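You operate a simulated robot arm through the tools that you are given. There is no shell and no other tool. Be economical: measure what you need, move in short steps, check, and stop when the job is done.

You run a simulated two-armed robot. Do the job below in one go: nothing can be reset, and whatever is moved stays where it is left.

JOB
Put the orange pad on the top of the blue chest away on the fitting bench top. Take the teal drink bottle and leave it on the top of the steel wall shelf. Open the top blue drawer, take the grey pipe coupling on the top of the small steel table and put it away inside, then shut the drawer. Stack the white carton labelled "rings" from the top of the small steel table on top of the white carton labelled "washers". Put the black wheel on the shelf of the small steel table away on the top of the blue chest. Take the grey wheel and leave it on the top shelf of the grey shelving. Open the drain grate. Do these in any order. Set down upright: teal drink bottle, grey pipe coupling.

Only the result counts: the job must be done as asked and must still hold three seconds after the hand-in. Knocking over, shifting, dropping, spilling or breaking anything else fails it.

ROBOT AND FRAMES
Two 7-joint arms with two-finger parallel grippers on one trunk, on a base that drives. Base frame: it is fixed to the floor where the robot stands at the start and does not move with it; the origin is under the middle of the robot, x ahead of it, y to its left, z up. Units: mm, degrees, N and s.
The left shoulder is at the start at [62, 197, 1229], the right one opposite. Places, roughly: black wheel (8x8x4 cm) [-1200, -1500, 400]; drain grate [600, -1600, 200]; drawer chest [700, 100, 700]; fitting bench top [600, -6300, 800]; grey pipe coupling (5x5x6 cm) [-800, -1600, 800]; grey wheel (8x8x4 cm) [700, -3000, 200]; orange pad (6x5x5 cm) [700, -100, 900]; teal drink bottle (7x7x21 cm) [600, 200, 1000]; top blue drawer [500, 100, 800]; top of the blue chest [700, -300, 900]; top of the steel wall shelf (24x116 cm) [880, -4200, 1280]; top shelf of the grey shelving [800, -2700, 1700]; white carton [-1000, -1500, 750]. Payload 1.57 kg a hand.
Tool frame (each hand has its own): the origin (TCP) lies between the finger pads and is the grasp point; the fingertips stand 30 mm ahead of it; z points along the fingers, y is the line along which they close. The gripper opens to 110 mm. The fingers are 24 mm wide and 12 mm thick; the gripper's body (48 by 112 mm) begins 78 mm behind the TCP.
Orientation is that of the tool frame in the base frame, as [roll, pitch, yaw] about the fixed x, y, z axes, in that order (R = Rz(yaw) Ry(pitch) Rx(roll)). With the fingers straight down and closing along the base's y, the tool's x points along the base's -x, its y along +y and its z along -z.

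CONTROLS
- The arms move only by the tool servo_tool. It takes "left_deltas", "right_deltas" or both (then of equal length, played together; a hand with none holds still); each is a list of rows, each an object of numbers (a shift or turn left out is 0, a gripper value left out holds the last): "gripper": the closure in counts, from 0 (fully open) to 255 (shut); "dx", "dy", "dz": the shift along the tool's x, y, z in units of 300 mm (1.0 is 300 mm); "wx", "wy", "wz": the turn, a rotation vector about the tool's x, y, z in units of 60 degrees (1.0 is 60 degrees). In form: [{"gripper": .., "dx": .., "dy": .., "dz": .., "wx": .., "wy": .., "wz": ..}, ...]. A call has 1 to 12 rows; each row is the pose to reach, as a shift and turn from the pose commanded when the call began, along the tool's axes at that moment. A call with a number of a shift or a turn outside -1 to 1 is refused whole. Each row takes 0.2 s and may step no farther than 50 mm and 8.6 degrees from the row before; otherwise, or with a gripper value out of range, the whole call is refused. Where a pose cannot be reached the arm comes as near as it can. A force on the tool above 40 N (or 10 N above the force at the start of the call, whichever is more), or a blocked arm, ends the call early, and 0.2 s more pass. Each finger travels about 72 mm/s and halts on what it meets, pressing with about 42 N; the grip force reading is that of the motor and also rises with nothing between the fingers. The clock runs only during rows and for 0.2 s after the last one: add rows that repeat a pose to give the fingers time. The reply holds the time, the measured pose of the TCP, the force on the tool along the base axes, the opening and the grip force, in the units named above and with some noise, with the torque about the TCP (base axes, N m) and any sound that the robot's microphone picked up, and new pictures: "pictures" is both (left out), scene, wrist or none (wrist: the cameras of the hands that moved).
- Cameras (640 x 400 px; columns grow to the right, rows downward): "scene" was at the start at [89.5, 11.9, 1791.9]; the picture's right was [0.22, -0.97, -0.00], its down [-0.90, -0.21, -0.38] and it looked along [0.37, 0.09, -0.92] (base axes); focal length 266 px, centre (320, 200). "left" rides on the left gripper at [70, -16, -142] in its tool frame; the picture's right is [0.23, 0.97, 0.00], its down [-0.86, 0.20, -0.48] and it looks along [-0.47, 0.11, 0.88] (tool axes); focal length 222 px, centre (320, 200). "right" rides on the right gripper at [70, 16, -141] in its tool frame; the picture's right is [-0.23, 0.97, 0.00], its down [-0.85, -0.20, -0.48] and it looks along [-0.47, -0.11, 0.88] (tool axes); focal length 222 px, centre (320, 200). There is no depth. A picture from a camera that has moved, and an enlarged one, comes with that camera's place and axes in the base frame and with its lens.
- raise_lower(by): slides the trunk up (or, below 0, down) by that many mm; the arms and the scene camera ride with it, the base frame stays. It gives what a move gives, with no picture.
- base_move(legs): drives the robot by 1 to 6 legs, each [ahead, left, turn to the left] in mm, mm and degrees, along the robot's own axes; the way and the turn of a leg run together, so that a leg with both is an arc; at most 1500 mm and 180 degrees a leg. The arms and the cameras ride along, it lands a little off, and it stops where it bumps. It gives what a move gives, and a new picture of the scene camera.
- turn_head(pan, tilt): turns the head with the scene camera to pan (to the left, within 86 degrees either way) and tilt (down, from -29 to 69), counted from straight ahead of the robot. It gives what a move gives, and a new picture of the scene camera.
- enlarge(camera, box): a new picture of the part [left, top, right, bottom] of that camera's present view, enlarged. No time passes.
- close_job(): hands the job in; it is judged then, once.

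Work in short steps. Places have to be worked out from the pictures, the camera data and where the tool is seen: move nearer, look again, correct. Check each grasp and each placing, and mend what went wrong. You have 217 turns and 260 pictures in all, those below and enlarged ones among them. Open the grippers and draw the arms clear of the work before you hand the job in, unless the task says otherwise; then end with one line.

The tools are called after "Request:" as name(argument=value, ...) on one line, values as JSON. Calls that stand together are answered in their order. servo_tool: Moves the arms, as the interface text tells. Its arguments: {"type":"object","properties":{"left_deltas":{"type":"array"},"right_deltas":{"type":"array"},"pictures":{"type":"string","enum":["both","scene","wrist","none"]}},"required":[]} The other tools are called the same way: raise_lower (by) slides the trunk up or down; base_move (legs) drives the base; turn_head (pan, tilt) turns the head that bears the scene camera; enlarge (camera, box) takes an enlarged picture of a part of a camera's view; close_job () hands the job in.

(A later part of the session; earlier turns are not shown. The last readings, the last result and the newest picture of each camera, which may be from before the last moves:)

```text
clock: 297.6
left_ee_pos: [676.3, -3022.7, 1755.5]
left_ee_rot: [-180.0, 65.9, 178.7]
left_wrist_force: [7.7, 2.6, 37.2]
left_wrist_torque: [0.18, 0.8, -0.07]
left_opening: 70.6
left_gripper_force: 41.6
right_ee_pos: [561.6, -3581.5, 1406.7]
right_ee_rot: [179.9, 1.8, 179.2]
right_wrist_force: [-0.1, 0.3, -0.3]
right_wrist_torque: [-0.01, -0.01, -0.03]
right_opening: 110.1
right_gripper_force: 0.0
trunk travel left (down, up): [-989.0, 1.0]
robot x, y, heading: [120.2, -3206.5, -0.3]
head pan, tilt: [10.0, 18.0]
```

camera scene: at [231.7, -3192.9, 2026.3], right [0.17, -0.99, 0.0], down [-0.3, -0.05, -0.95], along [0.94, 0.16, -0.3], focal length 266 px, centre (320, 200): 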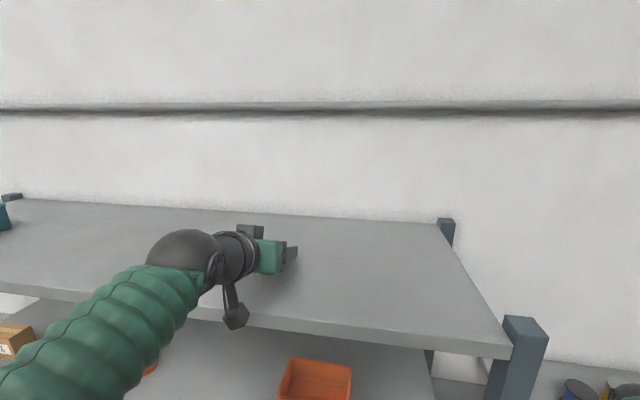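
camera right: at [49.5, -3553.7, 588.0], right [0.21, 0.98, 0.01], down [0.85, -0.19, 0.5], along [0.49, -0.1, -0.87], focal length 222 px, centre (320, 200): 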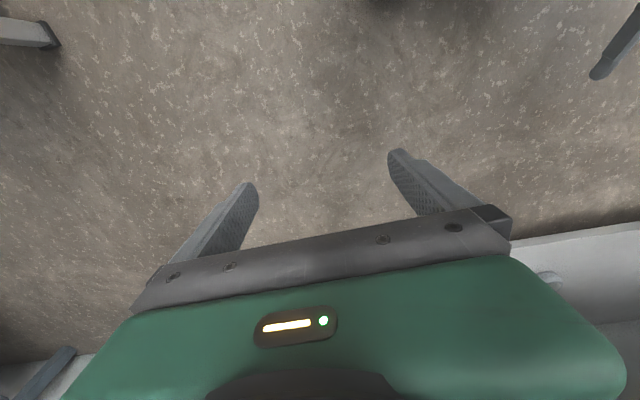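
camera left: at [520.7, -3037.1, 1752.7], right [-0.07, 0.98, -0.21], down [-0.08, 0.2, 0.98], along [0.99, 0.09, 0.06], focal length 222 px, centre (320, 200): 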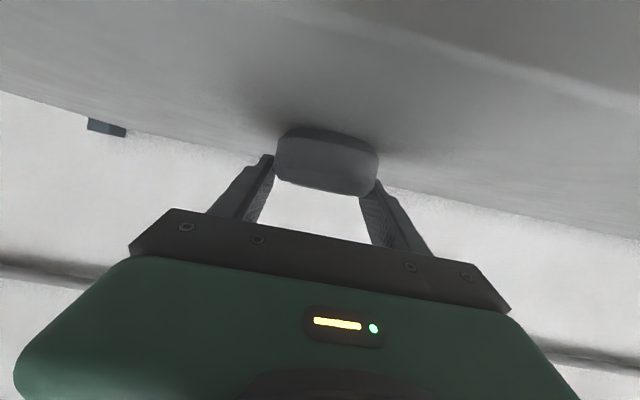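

Firm contact at the wheel. Ease up, open, and back the base straight out.

Request:
servo_tool(left_deltas=[{"dx": -0.012, "dz": -0.006}, {"dx": -0.012, "dz": -0.006, "gripper": 100}, {"dx": -0.012, "dz": -0.006, "gripper": 0}, {"dx": -0.012, "dz": -0.006}, {"dx": -0.02, "dz": -0.01}], pictures="none")

Request:
base_move(legs=[[-450, 0, 0.4]])

```text
clock: 298.8
left_ee_pos: [675.6, -3023.7, 1756.9]
left_ee_rot: [-179.9, 65.1, 178.7]
left_wrist_force: [-0.2, -0.2, 0.8]
left_wrist_torque: [0.03, 0.01, 0.02]
left_opening: 109.8
left_gripper_force: 0.1
right_ee_pos: [562.0, -3579.6, 1405.2]
right_ee_rot: [-180.0, 1.6, 179.2]
right_wrist_force: [-0.6, -0.3, -0.4]
right_wrist_torque: [-0.02, 0.02, -0.04]
right_opening: 109.9
right_gripper_force: 0.0
trunk travel left (down, up): [-989.0, 1.0]
robot x, y, heading: [120.0, -3207.8, -0.6]
head pan, tilt: [10.0, 18.0]
```

```text
clock: 301.6
left_ee_pos: [225.1, -3018.9, 1754.7]
left_ee_rot: [-179.8, 64.8, 179.0]
left_wrist_force: [0.3, -0.1, 0.0]
left_wrist_torque: [0.0, 0.0, 0.01]
left_opening: 109.7
left_gripper_force: 0.0
right_ee_pos: [113.3, -3575.5, 1401.9]
right_ee_rot: [-180.0, 1.5, 179.5]
right_wrist_force: [-0.4, 0.4, -0.5]
right_wrist_torque: [-0.03, 0.02, -0.02]
right_opening: 110.0
right_gripper_force: 0.0
trunk travel left (down, up): [-989.0, 1.0]
robot x, y, heading: [-341.6, -3206.8, -0.4]
head pan, tilt: [10.0, 18.0]
camera scene: at [-204.9, -3190.7, 2024.9], right [0.17, -0.99, 0.0], down [-0.31, -0.05, -0.95], along [0.94, 0.16, -0.31], focal length 266 px, centre (320, 200)
```

scene: 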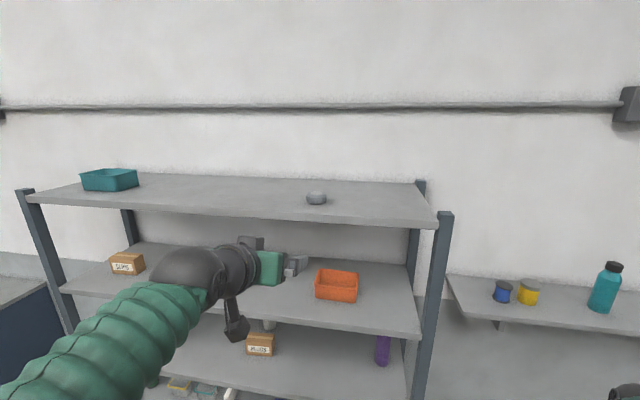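

The grey wheel rests on the top shelf. Now the drain grate: strafe left to y≈−1560 and look down at it.

Request:
base_move(legs=[[120, 0, 0.4], [0, 1200, 0], [0, 450, 0]])

Request:
turn_head(pan=0, tilt=60)

```text
clock: 310.8
left_ee_pos: [259.5, -1343.4, 1756.3]
left_ee_rot: [179.7, 65.1, -177.4]
left_wrist_force: [0.1, 0.8, 0.3]
left_wrist_torque: [-0.01, -0.03, -0.01]
left_opening: 110.3
left_gripper_force: 0.1
right_ee_pos: [185.9, -1905.6, 1403.4]
right_ee_rot: [179.8, 1.7, -176.5]
right_wrist_force: [-0.1, -0.1, -0.8]
right_wrist_torque: [-0.01, 0.0, -0.02]
right_opening: 109.8
right_gripper_force: 0.0
trunk travel left (down, up): [-989.0, 1.0]
robot x, y, heading: [-280.6, -1565.0, 3.4]
head pan, tilt: [10.0, 18.0]
camera scene: at [-158.8, -1546.5, 2025.4], right [0.24, -0.97, 0.0], down [-0.3, -0.07, -0.95], along [0.92, 0.23, -0.31], focal length 266 px, centre (320, 200)
```

scene: 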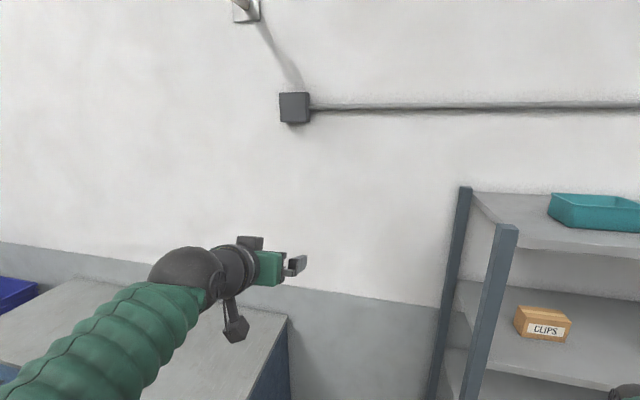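

```text
clock: 311.9
left_ee_pos: [258.2, -1337.7, 1757.4]
left_ee_rot: [-179.8, 65.1, -177.0]
left_wrist_force: [-0.3, -0.1, 0.0]
left_wrist_torque: [-0.01, 0.01, 0.05]
left_opening: 110.0
left_gripper_force: 0.0
right_ee_pos: [185.8, -1901.3, 1406.4]
right_ee_rot: [-180.0, 1.7, -176.5]
right_wrist_force: [0.2, -0.3, -0.1]
right_wrist_torque: [0.01, -0.02, 0.01]
right_opening: 110.0
right_gripper_force: 0.1
trunk travel left (down, up): [-989.0, 1.0]
robot x, y, heading: [-281.9, -1562.7, 3.9]
head pan, tilt: [0.0, 60.0]
camera scene: at [-183.2, -1558.7, 1964.1], right [0.07, -1.0, 0.0], down [-0.86, -0.06, -0.5], along [0.5, 0.03, -0.87], focal length 266 px, centre (320, 200)
```

scene: 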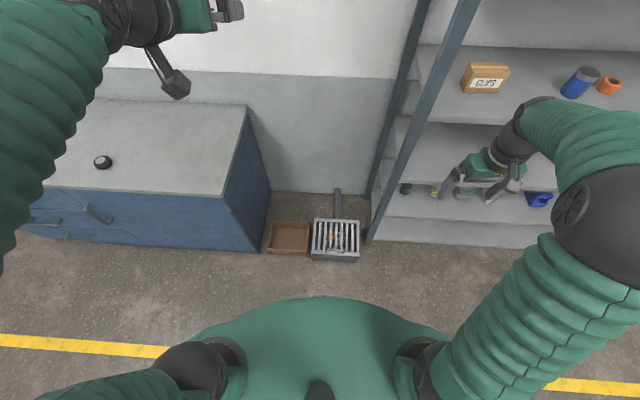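

Request:
enlarge(camera="scene", box=[256, 180, 384, 270])

```text
4.44 times, centred on (320, 225) of scene
camera zoom: at [-183.2, -1558.7, 1964.1], right [0.07, -1.0, 0.0], down [-0.86, -0.06, -0.5], along [0.5, 0.03, -0.87], focal length 1182 px, centre (320, 89)
```

zoom: 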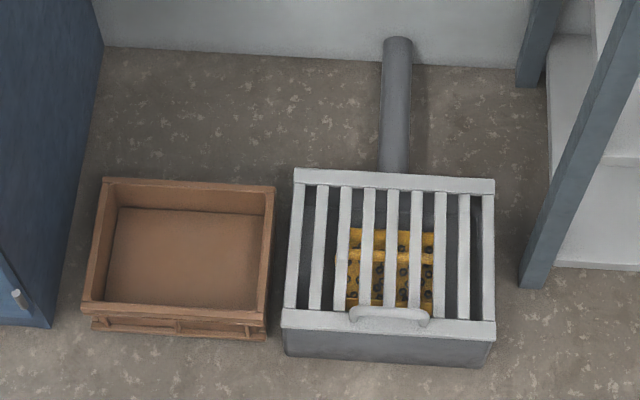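

The grate is a plate (x≈430–700, y≈−1458…−1797) with a handle at its front edge, so it hinges at the back by the pipe. I'll reconfigure: left hand horizontal with vertical closing for the handle, right hand horizontal as a pusher.

Request:
servo_tool(left_deltas=[{"dx": 0.121, "dz": 0.067, "wy": -0.06}, {"dx": 0.242, "dz": 0.134, "wy": -0.12}, {"dx": 0.363, "dz": 0.201, "wy": -0.18}, {"dx": 0.484, "dz": 0.268, "wy": -0.24}, {"dx": 0.605, "dz": 0.335, "wy": -0.3}, {"dx": 0.726, "dz": 0.402, "wy": -0.36}, {"dx": 0.848, "dz": 0.469, "wy": -0.417}], right_deltas=[{"dx": -0.04, "dy": 0.09, "wy": -0.14}, {"dx": -0.08, "dy": 0.18, "wy": -0.28}, {"dx": -0.12, "dy": 0.27, "wy": -0.42}, {"dx": -0.16, "dy": 0.36, "wy": -0.56}, {"dx": -0.2, "dy": 0.45, "wy": -0.7}, {"dx": -0.24, "dy": 0.54, "wy": -0.84}, {"dx": -0.27, "dy": 0.6, "wy": -0.98}], pictures="none")

Request:
servo_tool(left_deltas=[{"dx": 0.06, "wz": 0.14}, {"dx": 0.12, "wz": 0.28}, {"dx": 0.18, "wz": 0.42}, {"dx": 0.24, "wz": 0.56}, {"dx": 0.3, "wz": 0.7}, {"dx": 0.36, "wz": 0.84}, {"dx": 0.4, "wz": 0.98}], right_deltas=[{"wy": -0.08}, {"wy": -0.16}, {"wy": -0.24}, {"wy": -0.32}, {"wy": -0.4}, {"wy": -0.48}, {"wy": -0.52}], pictures="scene")

```text
clock: 313.4
left_ee_pos: [281.8, -1337.6, 1462.2]
left_ee_rot: [-93.3, 90.0, -90.4]
left_wrist_force: [0.0, 0.3, 1.1]
left_wrist_torque: [-0.01, 0.01, 0.01]
left_opening: 109.9
left_gripper_force: 0.0
right_ee_pos: [255.9, -1761.5, 1409.6]
right_ee_rot: [179.9, 60.1, -174.9]
right_wrist_force: [-0.6, -0.6, 0.0]
right_wrist_torque: [0.05, 0.03, 0.06]
right_opening: 109.9
right_gripper_force: 0.0
right hand out of reach, approached as far as the arm can: row 5, 6, 7
trunk travel left (down, up): [-989.0, 1.0]
robot x, y, heading: [-285.1, -1564.6, 3.7]
head pan, tilt: [0.0, 60.0]
```

```text
clock: 315.1
left_ee_pos: [281.3, -1336.7, 1345.1]
left_ee_rot: [89.8, 31.1, 92.8]
left_wrist_force: [-0.9, 0.7, 0.6]
left_wrist_torque: [0.0, 0.02, 0.01]
left_opening: 109.9
left_gripper_force: 0.0
right_ee_pos: [256.3, -1799.8, 1413.2]
right_ee_rot: [6.4, 88.4, 10.8]
right_wrist_force: [-0.6, -0.7, 0.0]
right_wrist_torque: [0.02, 0.03, 0.02]
right_opening: 109.6
right_gripper_force: 0.0
right hand out of reach, approached as far as the arm can: row 1, 2, 3, 4, 5, 6, 7
trunk travel left (down, up): [-989.0, 1.0]
robot x, y, heading: [-279.2, -1562.6, 3.7]
head pan, tilt: [0.0, 60.0]
camera scene: at [-179.5, -1558.0, 1963.9], right [0.07, -1.0, 0.0], down [-0.87, -0.06, -0.5], along [0.5, 0.03, -0.87], focal length 266 px, centre (320, 200)
```

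scene: 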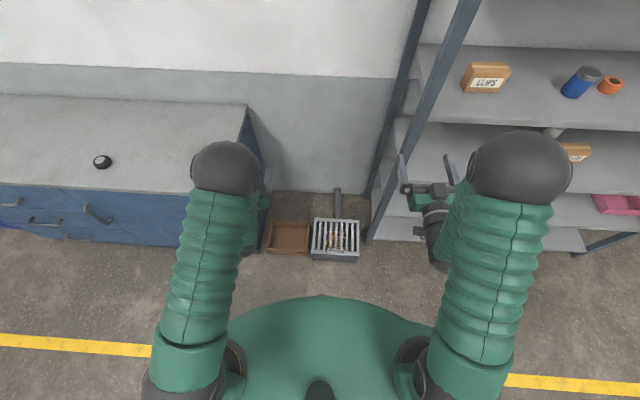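

Finish the left roll, correct heading, and move to y≈−1740.

Request:
servo_tool(left_deltas=[{"wz": 0.11}, {"wz": 0.22}, {"wz": 0.33}, {"wz": 0.44}, {"wz": 0.52}], right_deltas=[{"dy": 0.05, "gripper": 255}, {"dy": 0.1}, {"dy": 0.1}, {"dy": 0.1}, {"dy": 0.1}], pictures="none")

Request:
base_move(legs=[[0, 0, -3.7], [0, -185, 0]])

Request:
raise_lower(by=-400)

Request:
raise_lower(by=-400)

Request:
turn_head(pan=5, tilt=45)

```text
clock: 316.2
left_ee_pos: [277.7, -1337.0, 1346.1]
left_ee_rot: [89.8, 0.0, 92.8]
left_wrist_force: [-0.3, -0.1, 1.2]
left_wrist_torque: [0.0, 0.0, 0.0]
left_opening: 110.2
left_gripper_force: 0.0
right_ee_pos: [255.6, -1802.0, 1417.8]
right_ee_rot: [2.0, 88.3, 5.9]
right_wrist_force: [-0.1, 0.0, -0.5]
right_wrist_torque: [-0.02, 0.01, 0.01]
right_opening: 0.0
right_gripper_force: 21.5
right hand out of reach, approached as far as the arm can: row 1, 2, 3, 4, 5
trunk travel left (down, up): [-989.0, 1.0]
robot x, y, heading: [-282.5, -1566.6, 3.8]
head pan, tilt: [0.0, 60.0]
```

```text
clock: 318.2
left_ee_pos: [291.2, -1536.1, 1343.8]
left_ee_rot: [89.8, 1.1, 89.3]
left_wrist_force: [1.3, 1.5, 0.0]
left_wrist_torque: [-0.01, 0.01, -0.18]
left_opening: 109.9
left_gripper_force: 0.1
right_ee_pos: [239.4, -1998.3, 1421.8]
right_ee_rot: [-28.2, 88.1, -27.9]
right_wrist_force: [-0.5, 2.1, 0.3]
right_wrist_torque: [0.06, 0.02, -0.15]
right_opening: 0.0
right_gripper_force: 21.6
trunk travel left (down, up): [-989.0, 1.0]
robot x, y, heading: [-282.0, -1745.6, 0.2]
head pan, tilt: [0.0, 60.0]
camera scene: at [-181.8, -1711.6, 1963.6], right [0.0, -1.0, 0.02], down [-0.87, -0.01, -0.5], along [0.5, -0.01, -0.87], focal length 266 px, centre (320, 200)
```

scene: 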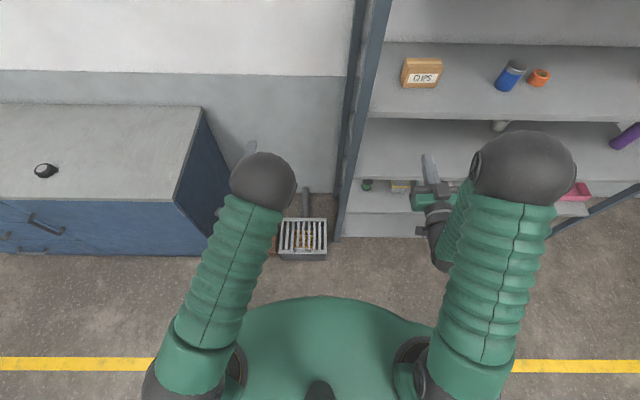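

```text
clock: 322.1
left_ee_pos: [290.4, -1562.6, 948.4]
left_ee_rot: [89.8, 0.0, 89.4]
left_wrist_force: [0.6, -0.2, 0.4]
left_wrist_torque: [0.01, 0.02, 0.02]
left_opening: 110.0
left_gripper_force: 0.1
right_ee_pos: [237.7, -2026.1, 1016.7]
right_ee_rot: [10.0, 88.3, 10.1]
right_wrist_force: [0.0, -0.5, -0.1]
right_wrist_torque: [-0.02, -0.02, 0.01]
right_opening: 0.1
right_gripper_force: 21.2
trunk travel left (down, up): [-589.0, 401.0]
robot x, y, heading: [-283.1, -1752.8, -0.1]
head pan, tilt: [0.0, 60.0]
```

```text
clock: 325.9
left_ee_pos: [289.0, -1560.5, 548.4]
left_ee_rot: [89.8, -0.1, 89.3]
left_wrist_force: [-0.3, -0.4, 0.0]
left_wrist_torque: [-0.02, -0.02, -0.04]
left_opening: 109.9
left_gripper_force: 0.0
right_ee_pos: [236.8, -2023.9, 615.9]
right_ee_rot: [8.0, 88.3, 8.2]
right_wrist_force: [-0.1, 0.7, -0.4]
right_wrist_torque: [0.02, 0.01, 0.01]
right_opening: 0.0
right_gripper_force: 21.2
trunk travel left (down, up): [-189.0, 801.0]
robot x, y, heading: [-282.0, -1748.8, 0.2]
head pan, tilt: [0.0, 60.0]
```

```text
clock: 326.7
left_ee_pos: [288.5, -1560.8, 548.7]
left_ee_rot: [89.8, 0.0, 89.2]
left_wrist_force: [0.0, 0.0, 0.8]
left_wrist_torque: [-0.02, 0.01, 0.02]
left_opening: 109.8
left_gripper_force: 0.0
right_ee_pos: [237.7, -2025.4, 615.6]
right_ee_rot: [8.1, 88.3, 8.2]
right_wrist_force: [1.0, -1.1, -0.4]
right_wrist_torque: [0.02, 0.04, -0.05]
right_opening: 0.1
right_gripper_force: 21.6
trunk travel left (down, up): [-189.0, 801.0]
robot x, y, heading: [-281.1, -1746.3, 0.1]
head pan, tilt: [5.0, 45.0]
camera scene: at [-169.0, -1741.6, 1183.4], right [0.09, -1.0, 0.0], down [-0.71, -0.06, -0.71], along [0.7, 0.06, -0.71], focal length 266 px, centre (320, 200)
```

scene: 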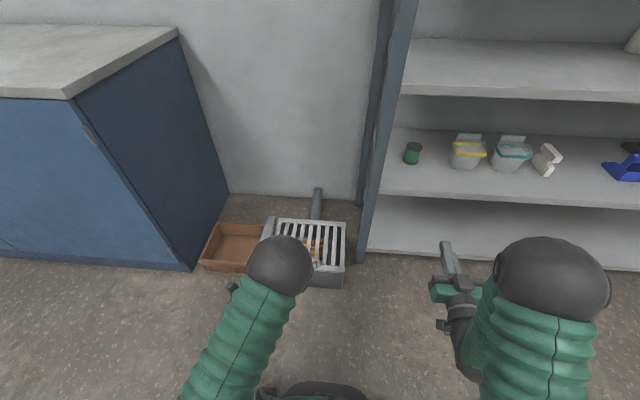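

Lower the trunk 165 mm more and bring the left hand to the handle's height and line (y −1627, z ≈170).

Request:
raise_lower(by=-165)

Request:
servo_tool(left_deltas=[{"dx": -0.05, "dy": -0.15}, {"dx": -0.1, "dy": -0.3}, {"dx": -0.15, "dy": -0.45}, {"dx": -0.2, "dy": -0.6}, {"dx": -0.22, "dy": -0.7}], pictures="both")

```text
clock: 328.6
left_ee_pos: [289.5, -1559.2, 383.5]
left_ee_rot: [89.6, -0.2, 89.3]
left_wrist_force: [0.7, 0.0, -0.3]
left_wrist_torque: [-0.02, -0.02, 0.01]
left_opening: 109.8
left_gripper_force: 0.1
right_ee_pos: [237.0, -2024.3, 451.3]
right_ee_rot: [8.0, 88.3, 8.2]
right_wrist_force: [0.5, 0.4, 0.1]
right_wrist_torque: [-0.01, -0.01, 0.02]
right_opening: 0.0
right_gripper_force: 21.3
trunk travel left (down, up): [-24.0, 966.0]
robot x, y, heading: [-284.3, -1750.6, 0.0]
head pan, tilt: [5.0, 45.0]
```

```text
clock: 329.9
left_ee_pos: [300.1, -1587.2, 177.1]
left_ee_rot: [89.0, 0.6, 94.1]
left_wrist_force: [-1.0, -0.3, 0.2]
left_wrist_torque: [0.02, -0.04, 0.0]
left_opening: 110.1
left_gripper_force: 0.1
right_ee_pos: [237.1, -2023.8, 449.6]
right_ee_rot: [9.1, 88.2, 9.1]
right_wrist_force: [0.5, 0.5, -0.8]
right_wrist_torque: [-0.01, 0.0, 0.0]
right_opening: 0.1
right_gripper_force: 21.8
trunk travel left (down, up): [-24.0, 966.0]
robot x, y, heading: [-283.3, -1746.7, 0.2]
head pan, tilt: [5.0, 45.0]
stopped in row 5 (left hand): the arm was blocked; the commanded pose is now the measured one
camera scene: at [-169.0, -1741.7, 1016.3], right [0.09, -1.0, 0.0], down [-0.71, -0.06, -0.71], along [0.7, 0.06, -0.71], focal length 266 px, centre (320, 200)
camera left: at [155.4, -1528.7, 158.0], right [-0.04, 0.23, 0.97], down [-0.42, -0.89, 0.2], along [0.91, -0.4, 0.13], focal length 222 px, centre (320, 200)
```

scene: 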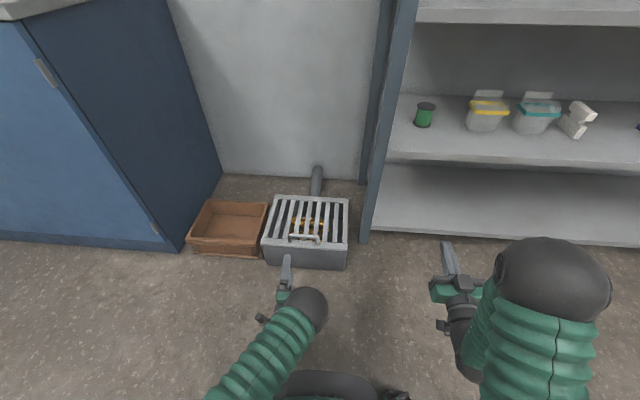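
left: 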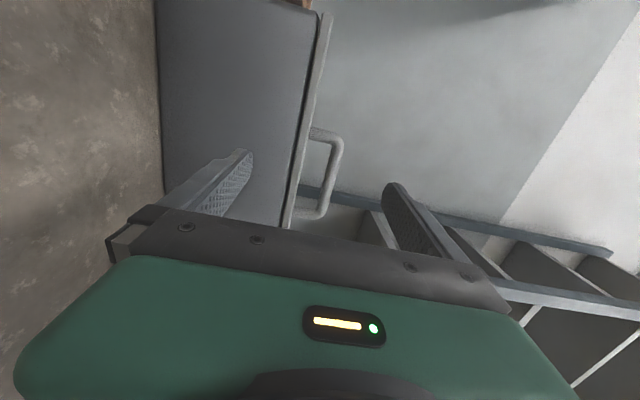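

The handle stands ~40 mm proud of the plate: bar ≈[425,−1618,207], plate top ≈163. Set a 40 mm opening, raise to z 204, shift right 33 and ahead 70.

Request:
servo_tool(left_deltas=[{"dy": 0.045, "gripper": 162}, {"dy": 0.09}, {"dy": 0.09}, {"dy": 0.09}], pictures="none")

Request:
base_move(legs=[[0, -33, 0], [60, 0, 0]])

Request:
servo_tool(left_deltas=[{"dx": 0}], pictures="wrist")

```text
clock: 330.9
left_ee_pos: [294.0, -1572.1, 197.3]
left_ee_rot: [89.7, 0.0, 95.3]
left_wrist_force: [-0.6, 0.2, -0.2]
left_wrist_torque: [0.02, -0.04, 0.03]
left_opening: 40.4
left_gripper_force: 0.1
right_ee_pos: [235.9, -2024.4, 450.6]
right_ee_rot: [8.1, 88.2, 8.2]
right_wrist_force: [-0.5, 0.9, -0.2]
right_wrist_torque: [-0.02, -0.01, 0.0]
right_opening: 0.0
right_gripper_force: 21.3
trunk travel left (down, up): [-24.0, 966.0]
robot x, y, heading: [-283.7, -1744.4, -0.1]
head pan, tilt: [5.0, 45.0]
```

```text
clock: 332.4
left_ee_pos: [356.2, -1607.7, 205.6]
left_ee_rot: [89.1, 0.3, 95.2]
left_wrist_force: [0.1, 0.2, 0.7]
left_wrist_torque: [0.01, 0.0, -0.01]
left_opening: 40.2
left_gripper_force: 0.1
right_ee_pos: [296.0, -2059.3, 453.5]
right_ee_rot: [6.6, 88.2, 6.8]
right_wrist_force: [0.8, -0.1, 1.0]
right_wrist_torque: [-0.01, 0.04, 0.04]
right_opening: 0.1
right_gripper_force: 20.4
trunk travel left (down, up): [-24.0, 966.0]
robot x, y, heading: [-221.9, -1782.9, 0.1]
head pan, tilt: [5.0, 45.0]
camera scene: at [-109.4, -1774.8, 1019.2], right [0.09, -1.0, 0.0], down [-0.71, -0.06, -0.71], along [0.7, 0.06, -0.71], focal length 266 px, centre (320, 200)
```

scene: 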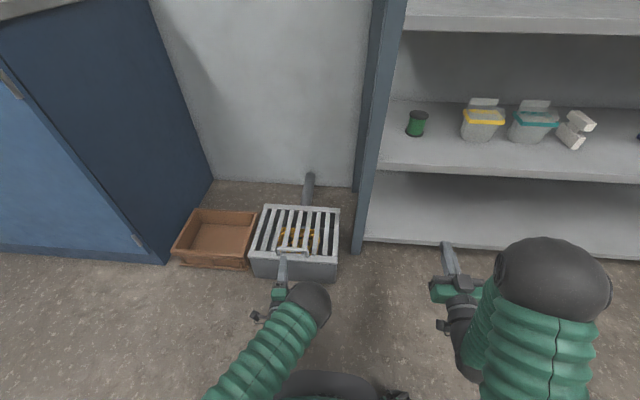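

```text
clock: 332.8
left_ee_pos: [357.7, -1602.0, 207.8]
left_ee_rot: [89.1, 0.3, 95.8]
left_wrist_force: [0.5, -0.1, 0.0]
left_wrist_torque: [-0.01, 0.02, 0.01]
left_opening: 40.5
left_gripper_force: 0.0
right_ee_pos: [293.9, -2057.7, 454.4]
right_ee_rot: [7.5, 88.2, 7.5]
right_wrist_force: [-0.1, 0.0, -0.7]
right_wrist_torque: [0.0, 0.02, 0.01]
right_opening: 0.2
right_gripper_force: 21.2
trunk travel left (down, up): [-24.0, 966.0]
robot x, y, heading: [-223.4, -1783.1, 0.0]
head pan, tilt: [5.0, 45.0]
camera left: at [210.7, -1548.6, 188.2], right [-0.04, 0.23, 0.97], down [-0.39, -0.9, 0.2], along [0.92, -0.37, 0.13], focal length 222 px, centre (320, 200)
```

left: 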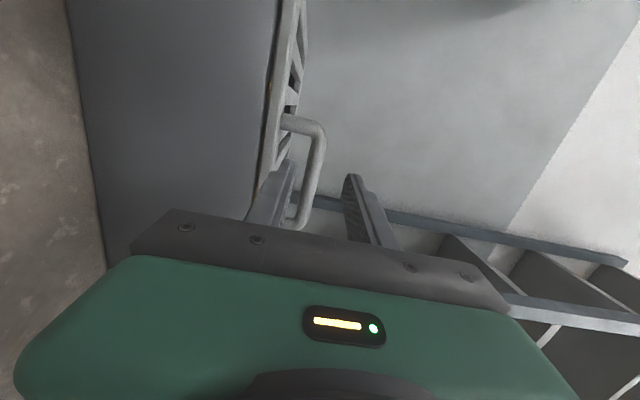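

Bar (z≈206) lies between the fingers, plate ≈163 below the lower finger. Drive ahead 62 with 14 right.

Request:
base_move(legs=[[60, -14, 0]])

Request:
servo_tool(left_deltas=[{"dx": 0}], pictures="wrist")

```text
clock: 333.7
left_ee_pos: [413.8, -1616.7, 206.2]
left_ee_rot: [89.0, 0.4, 95.8]
left_wrist_force: [-0.3, -0.3, 0.4]
left_wrist_torque: [0.01, -0.01, -0.01]
left_opening: 40.3
left_gripper_force: 0.0
right_ee_pos: [353.6, -2074.1, 453.4]
right_ee_rot: [7.6, 88.1, 7.6]
right_wrist_force: [0.6, 0.2, 0.3]
right_wrist_torque: [-0.01, 0.0, 0.01]
right_opening: 0.0
right_gripper_force: 21.1
trunk travel left (down, up): [-24.0, 966.0]
robot x, y, heading: [-165.9, -1792.8, -0.0]
head pan, tilt: [5.0, 45.0]
camera scene: at [-51.1, -1789.3, 1018.8], right [0.09, -1.0, 0.0], down [-0.71, -0.06, -0.71], along [0.7, 0.06, -0.71], focal length 266 px, centre (320, 200)
```

scene: 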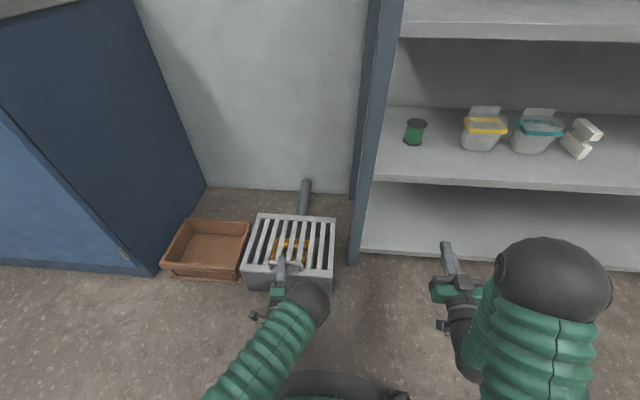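

```text
clock: 334.1
left_ee_pos: [414.7, -1614.5, 207.8]
left_ee_rot: [88.9, 0.3, 96.2]
left_wrist_force: [0.3, -0.4, -0.4]
left_wrist_torque: [0.01, -0.02, -0.01]
left_opening: 40.2
left_gripper_force: 0.1
right_ee_pos: [352.8, -2073.1, 453.1]
right_ee_rot: [7.6, 88.0, 7.7]
right_wrist_force: [-0.2, 0.7, -0.5]
right_wrist_torque: [-0.02, 0.0, 0.0]
right_opening: 0.0
right_gripper_force: 21.4
trunk travel left (down, up): [-24.0, 966.0]
robot x, y, heading: [-163.8, -1796.8, -0.1]
head pan, tilt: [5.0, 45.0]
camera left: at [269.3, -1561.4, 188.3], right [-0.04, 0.23, 0.97], down [-0.39, -0.9, 0.2], along [0.92, -0.37, 0.13], focal length 222 px, centre (320, 200)
```

left: 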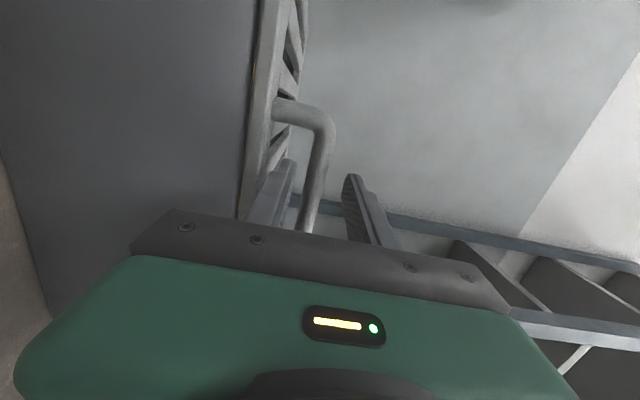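

The bar is between the fingers. Close.

Request:
servo_tool(left_deltas=[{"gripper": 255}, {"gripper": 255}, {"gripper": 255}], pictures="wrist")

```text
clock: 334.9
left_ee_pos: [414.3, -1615.1, 206.5]
left_ee_rot: [89.0, 0.3, 96.0]
left_wrist_force: [6.8, 0.1, -5.1]
left_wrist_torque: [0.76, 0.17, -0.11]
left_opening: 15.6
left_gripper_force: 31.2
right_ee_pos: [352.6, -2073.0, 452.9]
right_ee_rot: [7.7, 88.1, 7.7]
right_wrist_force: [0.3, -0.4, 1.0]
right_wrist_torque: [0.02, -0.02, 0.01]
right_opening: 0.0
right_gripper_force: 21.0
trunk travel left (down, up): [-24.0, 966.0]
robot x, y, heading: [-169.0, -1793.9, -0.3]
head pan, tilt: [5.0, 45.0]
camera left: at [269.4, -1561.6, 187.8], right [-0.04, 0.23, 0.97], down [-0.39, -0.9, 0.19], along [0.92, -0.37, 0.13], focal length 222 px, centre (320, 200)
```

left: 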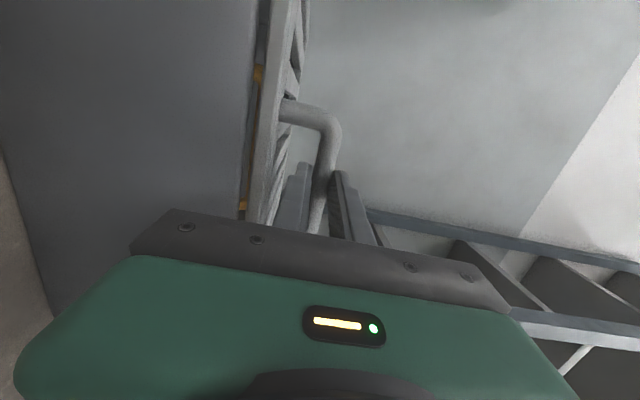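

Bar gripped (15.6 mm), the plate already lifted slightly. Lift along the hinge arc (hinge ≈[700,·,158]) by 20°, pitching the hand with it.

Request:
servo_tool(left_deltas=[{"dx": -0.001, "dy": 0.055, "dz": 0.012, "wx": 0.058}, {"dx": -0.003, "dy": 0.11, "dz": 0.027, "wx": 0.117}, {"dx": -0.007, "dy": 0.217, "dz": 0.066, "wx": 0.233}, {"dx": -0.0115, "dy": 0.303, "dz": 0.11, "wx": 0.333}], pictures="both")

```text
clock: 335.7
left_ee_pos: [424.9, -1593.1, 248.6]
left_ee_rot: [100.8, 0.2, 98.1]
left_wrist_force: [22.6, -9.4, -13.5]
left_wrist_torque: [0.38, 0.31, -0.41]
left_opening: 16.3
left_gripper_force: 32.5
right_ee_pos: [352.7, -2073.3, 456.1]
right_ee_rot: [3.7, 88.2, 3.7]
right_wrist_force: [-0.2, 0.6, 0.1]
right_wrist_torque: [0.02, -0.01, -0.02]
right_opening: 0.1
right_gripper_force: 20.8
trunk travel left (down, up): [-24.0, 966.0]
robot x, y, heading: [-162.1, -1797.2, -0.3]
head pan, tilt: [5.0, 45.0]
stopped in row 3 (left hand): the force on the tool passed its limit at 43 N (the readings are from after the stop); the commanded pose is now the measured one
camera scene: at [-48.1, -1789.5, 1021.5], right [0.08, -1.0, 0.0], down [-0.71, -0.06, -0.7], along [0.7, 0.06, -0.71], focal length 266 px, centre (320, 200)
camera left: at [277.3, -1545.3, 259.3], right [0.15, 0.25, 0.96], down [-0.31, -0.91, 0.29], along [0.94, -0.34, -0.06], focal length 222 px, centre (320, 200)
```

scene: 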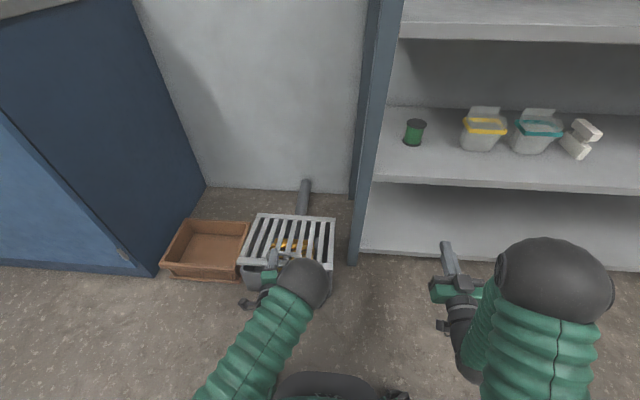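
left: 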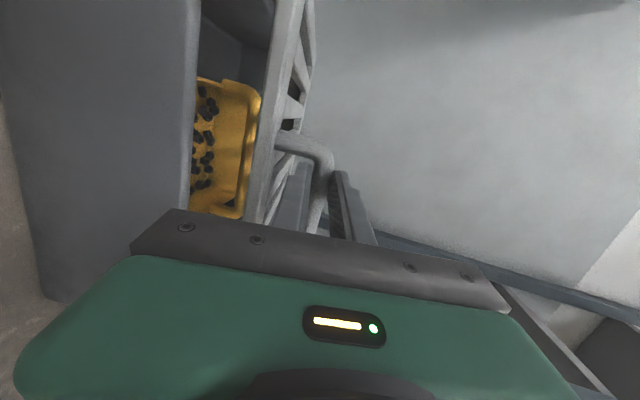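

It is lifting, hinged at the back; the pull is forward, so I bias the arc more forward and continue with smaller steps.

Request:
servo_tool(left_deltas=[{"dx": -0.006, "dy": 0.03, "dz": 0.03, "wx": 0.04}, {"dx": -0.01, "dy": 0.08, "dz": 0.05, "wx": 0.09}, {"dx": -0.015, "dy": 0.13, "dz": 0.065, "wx": 0.14}, {"dx": -0.02, "dy": 0.18, "dz": 0.085, "wx": 0.2}], pictures="scene")

```text
clock: 336.7
left_ee_pos: [461.7, -1590.8, 300.5]
left_ee_rot: [112.2, 0.1, 98.6]
left_wrist_force: [-10.2, 6.9, 5.8]
left_wrist_torque: [0.7, -0.08, -0.24]
left_opening: 17.6
left_gripper_force: 32.5
right_ee_pos: [350.2, -2073.4, 456.7]
right_ee_rot: [4.7, 87.9, 4.7]
right_wrist_force: [-0.3, 0.1, 0.4]
right_wrist_torque: [0.01, 0.01, -0.03]
right_opening: 0.0
right_gripper_force: 21.3
trunk travel left (down, up): [-24.0, 966.0]
robot x, y, heading: [-162.9, -1793.8, -0.0]
head pan, tilt: [5.0, 45.0]
camera scene: at [-51.8, -1789.1, 1019.8], right [0.09, -1.0, 0.0], down [-0.71, -0.06, -0.71], along [0.7, 0.06, -0.71], focal length 266 px, centre (320, 200)
```

scene: 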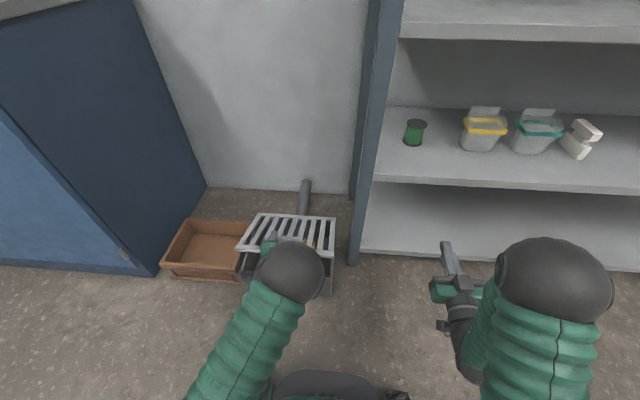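

Good, about 20° open. Continue to ~40°.

Request:
servo_tool(left_deltas=[{"dx": -0.005, "dy": 0.07, "dz": 0.004, "wx": 0.075}, {"dx": -0.01, "dy": 0.14, "dz": 0.015, "wx": 0.15}, {"dx": -0.017, "dy": 0.214, "dz": 0.045, "wx": 0.225}, {"dx": -0.025, "dy": 0.288, "dz": 0.08, "wx": 0.3}], pictures="scene")

```text
clock: 337.7
left_ee_pos: [515.6, -1591.8, 366.2]
left_ee_rot: [130.6, 0.1, 98.4]
left_wrist_force: [2.6, 11.8, -7.2]
left_wrist_torque: [0.9, -0.03, -0.12]
left_opening: 18.2
left_gripper_force: 32.9
right_ee_pos: [351.2, -2072.3, 454.0]
right_ee_rot: [2.7, 88.0, 2.5]
right_wrist_force: [0.6, -0.3, 1.1]
right_wrist_torque: [-0.03, -0.01, -0.01]
right_opening: 0.1
right_gripper_force: 21.0
trunk travel left (down, up): [-24.0, 966.0]
robot x, y, heading: [-164.5, -1793.7, -0.1]
head pan, tilt: [5.0, 45.0]
camera scene: at [-50.1, -1788.4, 1018.3], right [0.09, -1.0, 0.0], down [-0.71, -0.06, -0.7], along [0.7, 0.06, -0.71], focal length 266 px, centre (320, 200)
```

scene: 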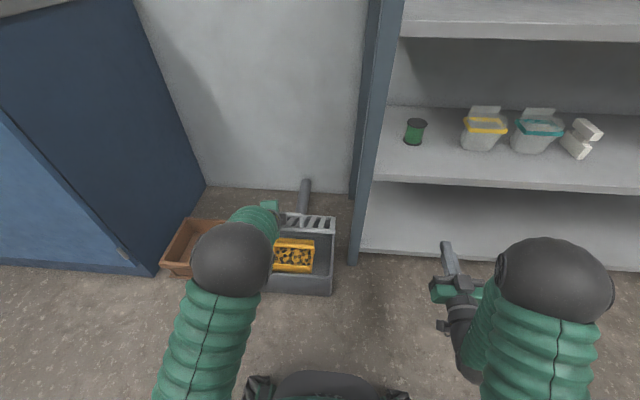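

About 40° open. Continue to ~55°.

Request:
servo_tool(left_deltas=[{"dx": -0.009, "dy": 0.086, "dz": 0.014, "wx": 0.06}, {"dx": -0.02, "dy": 0.172, "dz": 0.032, "wx": 0.12}, {"dx": -0.03, "dy": 0.247, "dz": 0.063, "wx": 0.17}], pictures="none")

```text
clock: 338.5
left_ee_pos: [581.4, -1591.6, 408.8]
left_ee_rot: [141.1, 0.1, 98.4]
left_wrist_force: [4.0, 5.6, -16.3]
left_wrist_torque: [1.01, 0.08, -0.19]
left_opening: 19.0
left_gripper_force: 33.6
right_ee_pos: [352.0, -2073.4, 452.6]
right_ee_rot: [2.5, 88.1, 2.4]
right_wrist_force: [-0.4, 0.7, 0.9]
right_wrist_torque: [0.01, 0.02, 0.04]
right_opening: 0.1
right_gripper_force: 20.8
trunk travel left (down, up): [-24.0, 966.0]
robot x, y, heading: [-164.7, -1793.5, -0.2]
head pan, tilt: [5.0, 45.0]
```

≈57° open. Try extending the arm further to ~70° with little more pitch.

Request:
servo_tool(left_deltas=[{"dx": -0.012, "dy": 0.08, "dz": 0.02, "wx": 0.03}, {"dx": -0.022, "dy": 0.15, "dz": 0.05, "wx": 0.05}, {"dx": -0.032, "dy": 0.222, "dz": 0.08, "wx": 0.07}], pictures="scene")

```text
clock: 339.3
left_ee_pos: [647.6, -1591.7, 431.3]
left_ee_rot: [145.4, 0.1, 98.3]
left_wrist_force: [0.5, 6.9, -15.3]
left_wrist_torque: [1.04, 0.11, -0.22]
left_opening: 19.0
left_gripper_force: 33.8
right_ee_pos: [352.6, -2072.6, 453.8]
right_ee_rot: [2.3, 88.1, 2.2]
right_wrist_force: [0.3, 0.2, -0.2]
right_wrist_torque: [-0.03, -0.02, -0.01]
right_opening: 0.0
right_gripper_force: 21.3
trunk travel left (down, up): [-24.0, 966.0]
robot x, y, heading: [-160.4, -1793.0, 0.1]
head pan, tilt: [5.0, 45.0]
camera scene: at [-47.7, -1788.1, 1018.0], right [0.09, -1.0, 0.0], down [-0.71, -0.06, -0.7], along [0.7, 0.06, -0.71], focal length 266 px, centre (320, 200)
```

scene: 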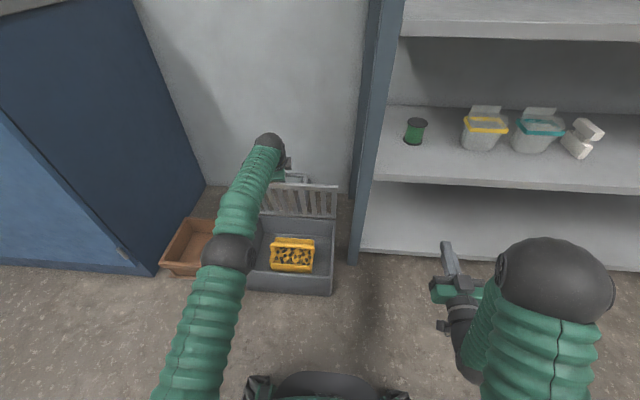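

≈70° open. From here the handle moves nearly horizontally, so I push on with the base, 75 mm.

Request:
base_move(legs=[[75, 0, 0]])

```text
clock: 340.4
left_ee_pos: [712.2, -1591.8, 434.6]
left_ee_rot: [146.5, -1.0, 97.4]
left_wrist_force: [-7.9, -0.1, 3.6]
left_wrist_torque: [1.16, 2.56, -2.29]
left_opening: 17.9
left_gripper_force: 32.6
right_ee_pos: [420.9, -2073.2, 457.3]
right_ee_rot: [5.1, 87.7, 5.0]
right_wrist_force: [-0.4, -0.1, 0.1]
right_wrist_torque: [-0.01, 0.0, 0.0]
right_opening: 0.0
right_gripper_force: 21.4
trunk travel left (down, up): [-24.0, 966.0]
robot x, y, heading: [-92.7, -1793.6, -0.4]
head pan, tilt: [5.0, 45.0]
stopped in leg 1: the force on the tool passed its limit at 44 N (the readings are from after the stop); the commanded pose is now the measured one
camera scene: at [20.0, -1790.2, 1018.4], right [0.09, -1.0, 0.0], down [-0.71, -0.06, -0.71], along [0.7, 0.06, -0.71], focal length 266 px, centre (320, 200)
```

scene: 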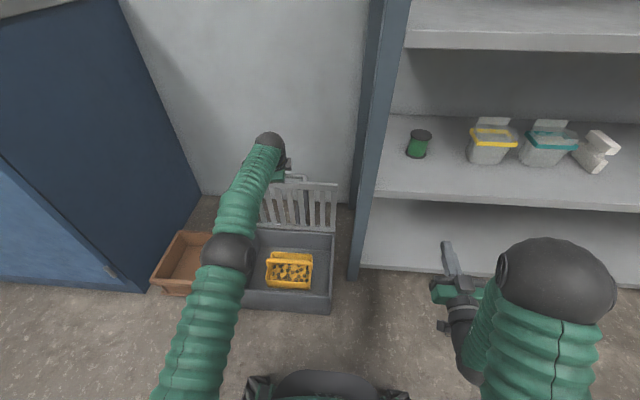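

Nearly vertical. Another 40 mm.

Request:
base_move(legs=[[40, 0, 0]])

Request:
enlarge(camera="scene", box=[220, 120, 380, 320])

```text
clock: 341.3
left_ee_pos: [723.9, -1593.6, 434.1]
left_ee_rot: [147.7, -2.2, 96.6]
left_wrist_force: [-11.6, 0.1, 11.5]
left_wrist_torque: [1.42, 3.49, -2.64]
left_opening: 17.6
left_gripper_force: 32.3
right_ee_pos: [435.6, -2074.3, 458.1]
right_ee_rot: [5.6, 87.4, 5.4]
right_wrist_force: [0.3, -0.2, 0.2]
right_wrist_torque: [0.03, 0.02, 0.01]
right_opening: 0.0
right_gripper_force: 21.1
trunk travel left (down, up): [-24.0, 966.0]
robot x, y, heading: [-74.5, -1800.8, 0.0]
head pan, tilt: [5.0, 45.0]
stopped in leg 1: the force on the tool passed its limit at 47 N (the readings are from after the stop); the commanded pose is now the measured one
camera scene: at [34.7, -1790.8, 1018.6], right [0.09, -1.0, 0.0], down [-0.7, -0.06, -0.71], along [0.7, 0.06, -0.71], focal length 266 px, centre (320, 200)
```

scene: 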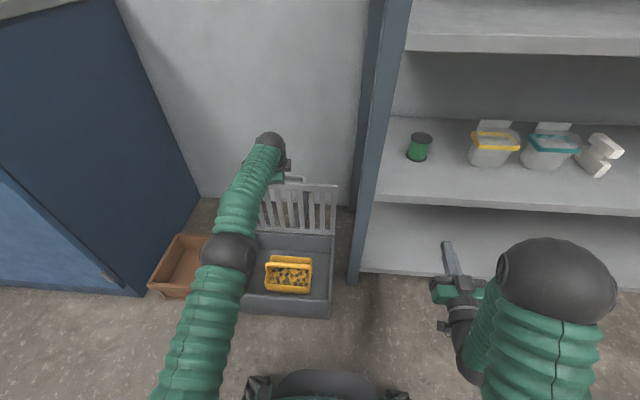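

```text
2.00 times, centred on (300, 220) of scene
camera zoom: at [34.7, -1790.8, 1018.6], right [0.09, -1.0, 0.0], down [-0.7, -0.06, -0.71], along [0.7, 0.06, -0.71], focal length 532 px, centre (360, 160)
```

zoom: 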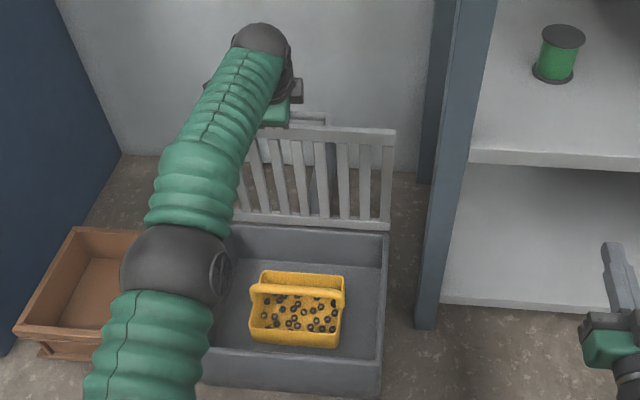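

The plate is about vertical; the hand's pitch lags and strains. Pitch the hand 20° further down to relieve and push on.

Request:
servo_tool(left_deltas=[{"wx": 0.12, "dy": 0.02}, {"wx": 0.24, "dy": 0.04, "dz": 0.02}, {"wx": 0.36, "dy": 0.07, "dz": 0.03}], pictures="none")

```text
clock: 341.9
left_ee_pos: [669.2, -1587.8, 424.3]
left_ee_rot: [161.5, -1.0, 96.7]
left_wrist_force: [-1.6, -8.0, 19.4]
left_wrist_torque: [0.51, 0.01, -0.72]
left_opening: 18.3
left_gripper_force: 33.0
left hand out of reach, approached as far as the arm can: row 1, 2, 3
right_ee_pos: [436.7, -2073.9, 459.6]
right_ee_rot: [3.1, 87.3, 3.0]
right_wrist_force: [-0.3, 0.2, 0.0]
right_wrist_torque: [0.0, -0.01, -0.01]
right_opening: 0.0
right_gripper_force: 21.1
trunk travel left (down, up): [-24.0, 966.0]
robot x, y, heading: [-76.2, -1796.5, -0.2]
head pan, tilt: [5.0, 45.0]
stopped in row 3 (left hand): the force on the tool passed its limit at 51 N (the readings are from after the stop); the commanded pose is now the measured one
```

The hand is now better aligned (x 669). Drive ahead to push past vertical: 70 mm.

Request:
base_move(legs=[[70, 0, 0]])

```text
clock: 343.0
left_ee_pos: [736.9, -1587.7, 418.0]
left_ee_rot: [162.3, -1.2, 96.7]
left_wrist_force: [-23.3, -3.0, 5.3]
left_wrist_torque: [0.33, -0.02, -0.68]
left_opening: 18.3
left_gripper_force: 32.9
right_ee_pos: [504.4, -2075.7, 458.2]
right_ee_rot: [3.3, 87.5, 3.0]
right_wrist_force: [0.1, -0.9, 0.5]
right_wrist_torque: [0.01, 0.0, 0.01]
right_opening: 0.3
right_gripper_force: 21.1
trunk travel left (down, up): [-24.0, 966.0]
robot x, y, heading: [-8.4, -1798.1, -0.3]
head pan, tilt: [5.0, 45.0]
camera scene: at [104.4, -1791.5, 1018.4], right [0.08, -1.0, 0.0], down [-0.7, -0.06, -0.71], along [0.7, 0.06, -0.71], focal length 266 px, centre (320, 200)
```

scene: 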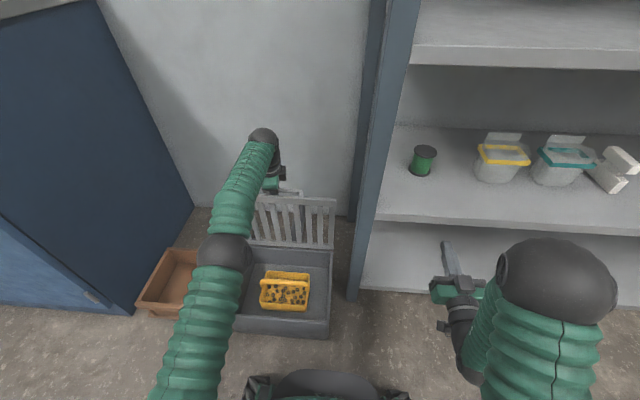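

About 88°. The right fingertips near the shelving; lower that hand 150 mm to pass freely between shelves, then push 40 more.

Request:
servo_tool(right_deltas=[{"dx": 0.15}, {"dx": 0.3}, {"dx": 0.45}, {"dx": 0.5}], pictures="none")

Request:
base_move(legs=[[40, 0, 0]])

Request:
enlarge(camera="scene", box=[220, 120, 380, 320])

```text
clock: 344.0
left_ee_pos: [738.7, -1587.5, 418.1]
left_ee_rot: [162.5, -1.2, 96.7]
left_wrist_force: [-14.7, -1.3, 1.6]
left_wrist_torque: [0.14, 0.05, -0.73]
left_opening: 18.1
left_gripper_force: 33.0
right_ee_pos: [508.7, -2101.8, 313.6]
right_ee_rot: [13.1, 87.5, 13.7]
right_wrist_force: [0.6, 0.2, 0.0]
right_wrist_torque: [-0.04, 0.0, 0.0]
right_opening: 0.1
right_gripper_force: 21.6
right hand out of reach, approached as far as the arm can: row 1, 2, 3, 4
trunk travel left (down, up): [-24.0, 966.0]
robot x, y, heading: [-9.2, -1797.0, -0.3]
head pan, tilt: [5.0, 45.0]
```

```text
clock: 344.7
left_ee_pos: [736.7, -1587.4, 416.6]
left_ee_rot: [163.6, -1.5, 96.5]
left_wrist_force: [-7.3, -0.2, 2.7]
left_wrist_torque: [0.33, 0.05, -0.83]
left_opening: 18.3
left_gripper_force: 32.6
right_ee_pos: [512.2, -2100.9, 315.4]
right_ee_rot: [13.1, 87.5, 13.7]
right_wrist_force: [0.8, 0.4, -0.4]
right_wrist_torque: [-0.02, 0.02, 0.03]
right_opening: 0.0
right_gripper_force: 21.4
trunk travel left (down, up): [-24.0, 966.0]
robot x, y, heading: [-1.9, -1794.8, -0.4]
head pan, tilt: [5.0, 45.0]
stopped in leg 1: the force on the tool passed its limit at 69 N (the readings are from after the stop); the commanded pose is now the measured one
camera scene: at [111.3, -1791.1, 1018.4], right [0.08, -1.0, 0.0], down [-0.71, -0.06, -0.71], along [0.7, 0.06, -0.71], focal length 266 px, centre (320, 200)
```

scene: 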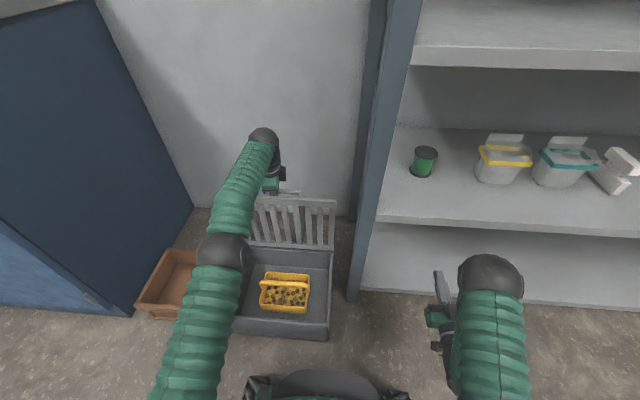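

```text
2.00 times, centred on (300, 220) of scene
camera zoom: at [111.3, -1791.1, 1018.4], right [0.08, -1.0, 0.0], down [-0.71, -0.06, -0.71], along [0.7, 0.06, -0.71], focal length 532 px, centre (360, 160)
```

zoom: 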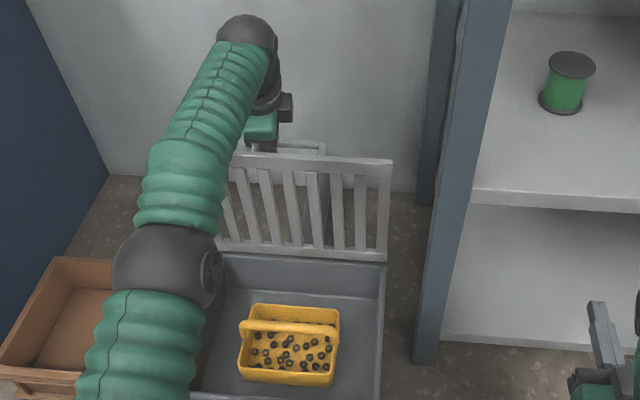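

Hard stop: bar positions fit a hinge at ≈[683,147] and ~89–90° of opening, i.e. the limit. Loosen the grip slightly (28 mm) and see whether the plate stays.

Request:
servo_tool(left_deltas=[{"gripper": 190}, {"gripper": 190}, {"gripper": 190}], pictures="both")

```text
clock: 345.5
left_ee_pos: [738.8, -1588.4, 416.7]
left_ee_rot: [163.5, -1.4, 96.6]
left_wrist_force: [0.0, -0.7, -0.3]
left_wrist_torque: [0.02, 0.0, 0.0]
left_opening: 28.0
left_gripper_force: 0.1
right_ee_pos: [513.0, -2101.2, 314.7]
right_ee_rot: [12.4, 87.5, 13.0]
right_wrist_force: [-0.5, 0.6, 0.1]
right_wrist_torque: [0.01, -0.02, 0.02]
right_opening: 0.3
right_gripper_force: 20.7
trunk travel left (down, up): [-24.0, 966.0]
robot x, y, heading: [0.7, -1799.1, -0.3]
head pan, tilt: [5.0, 45.0]
camera scene: at [112.4, -1790.8, 1018.3], right [0.08, -1.0, 0.0], down [-0.71, -0.06, -0.7], along [0.7, 0.06, -0.71], focal length 266 px, centre (320, 200)
camera left: at [677.3, -1529.3, 549.2], right [0.9, 0.33, 0.28], down [0.16, -0.86, 0.49], along [0.4, -0.4, -0.82], focal length 222 px, centre (320, 200)
```

scene: 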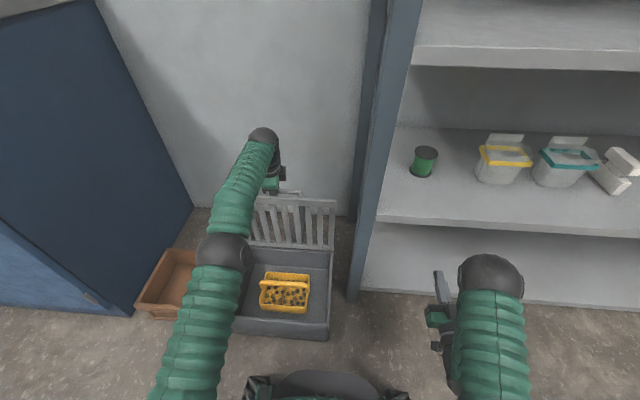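
left: 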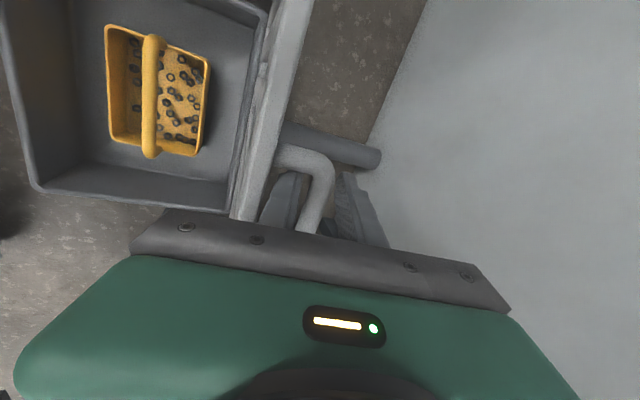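

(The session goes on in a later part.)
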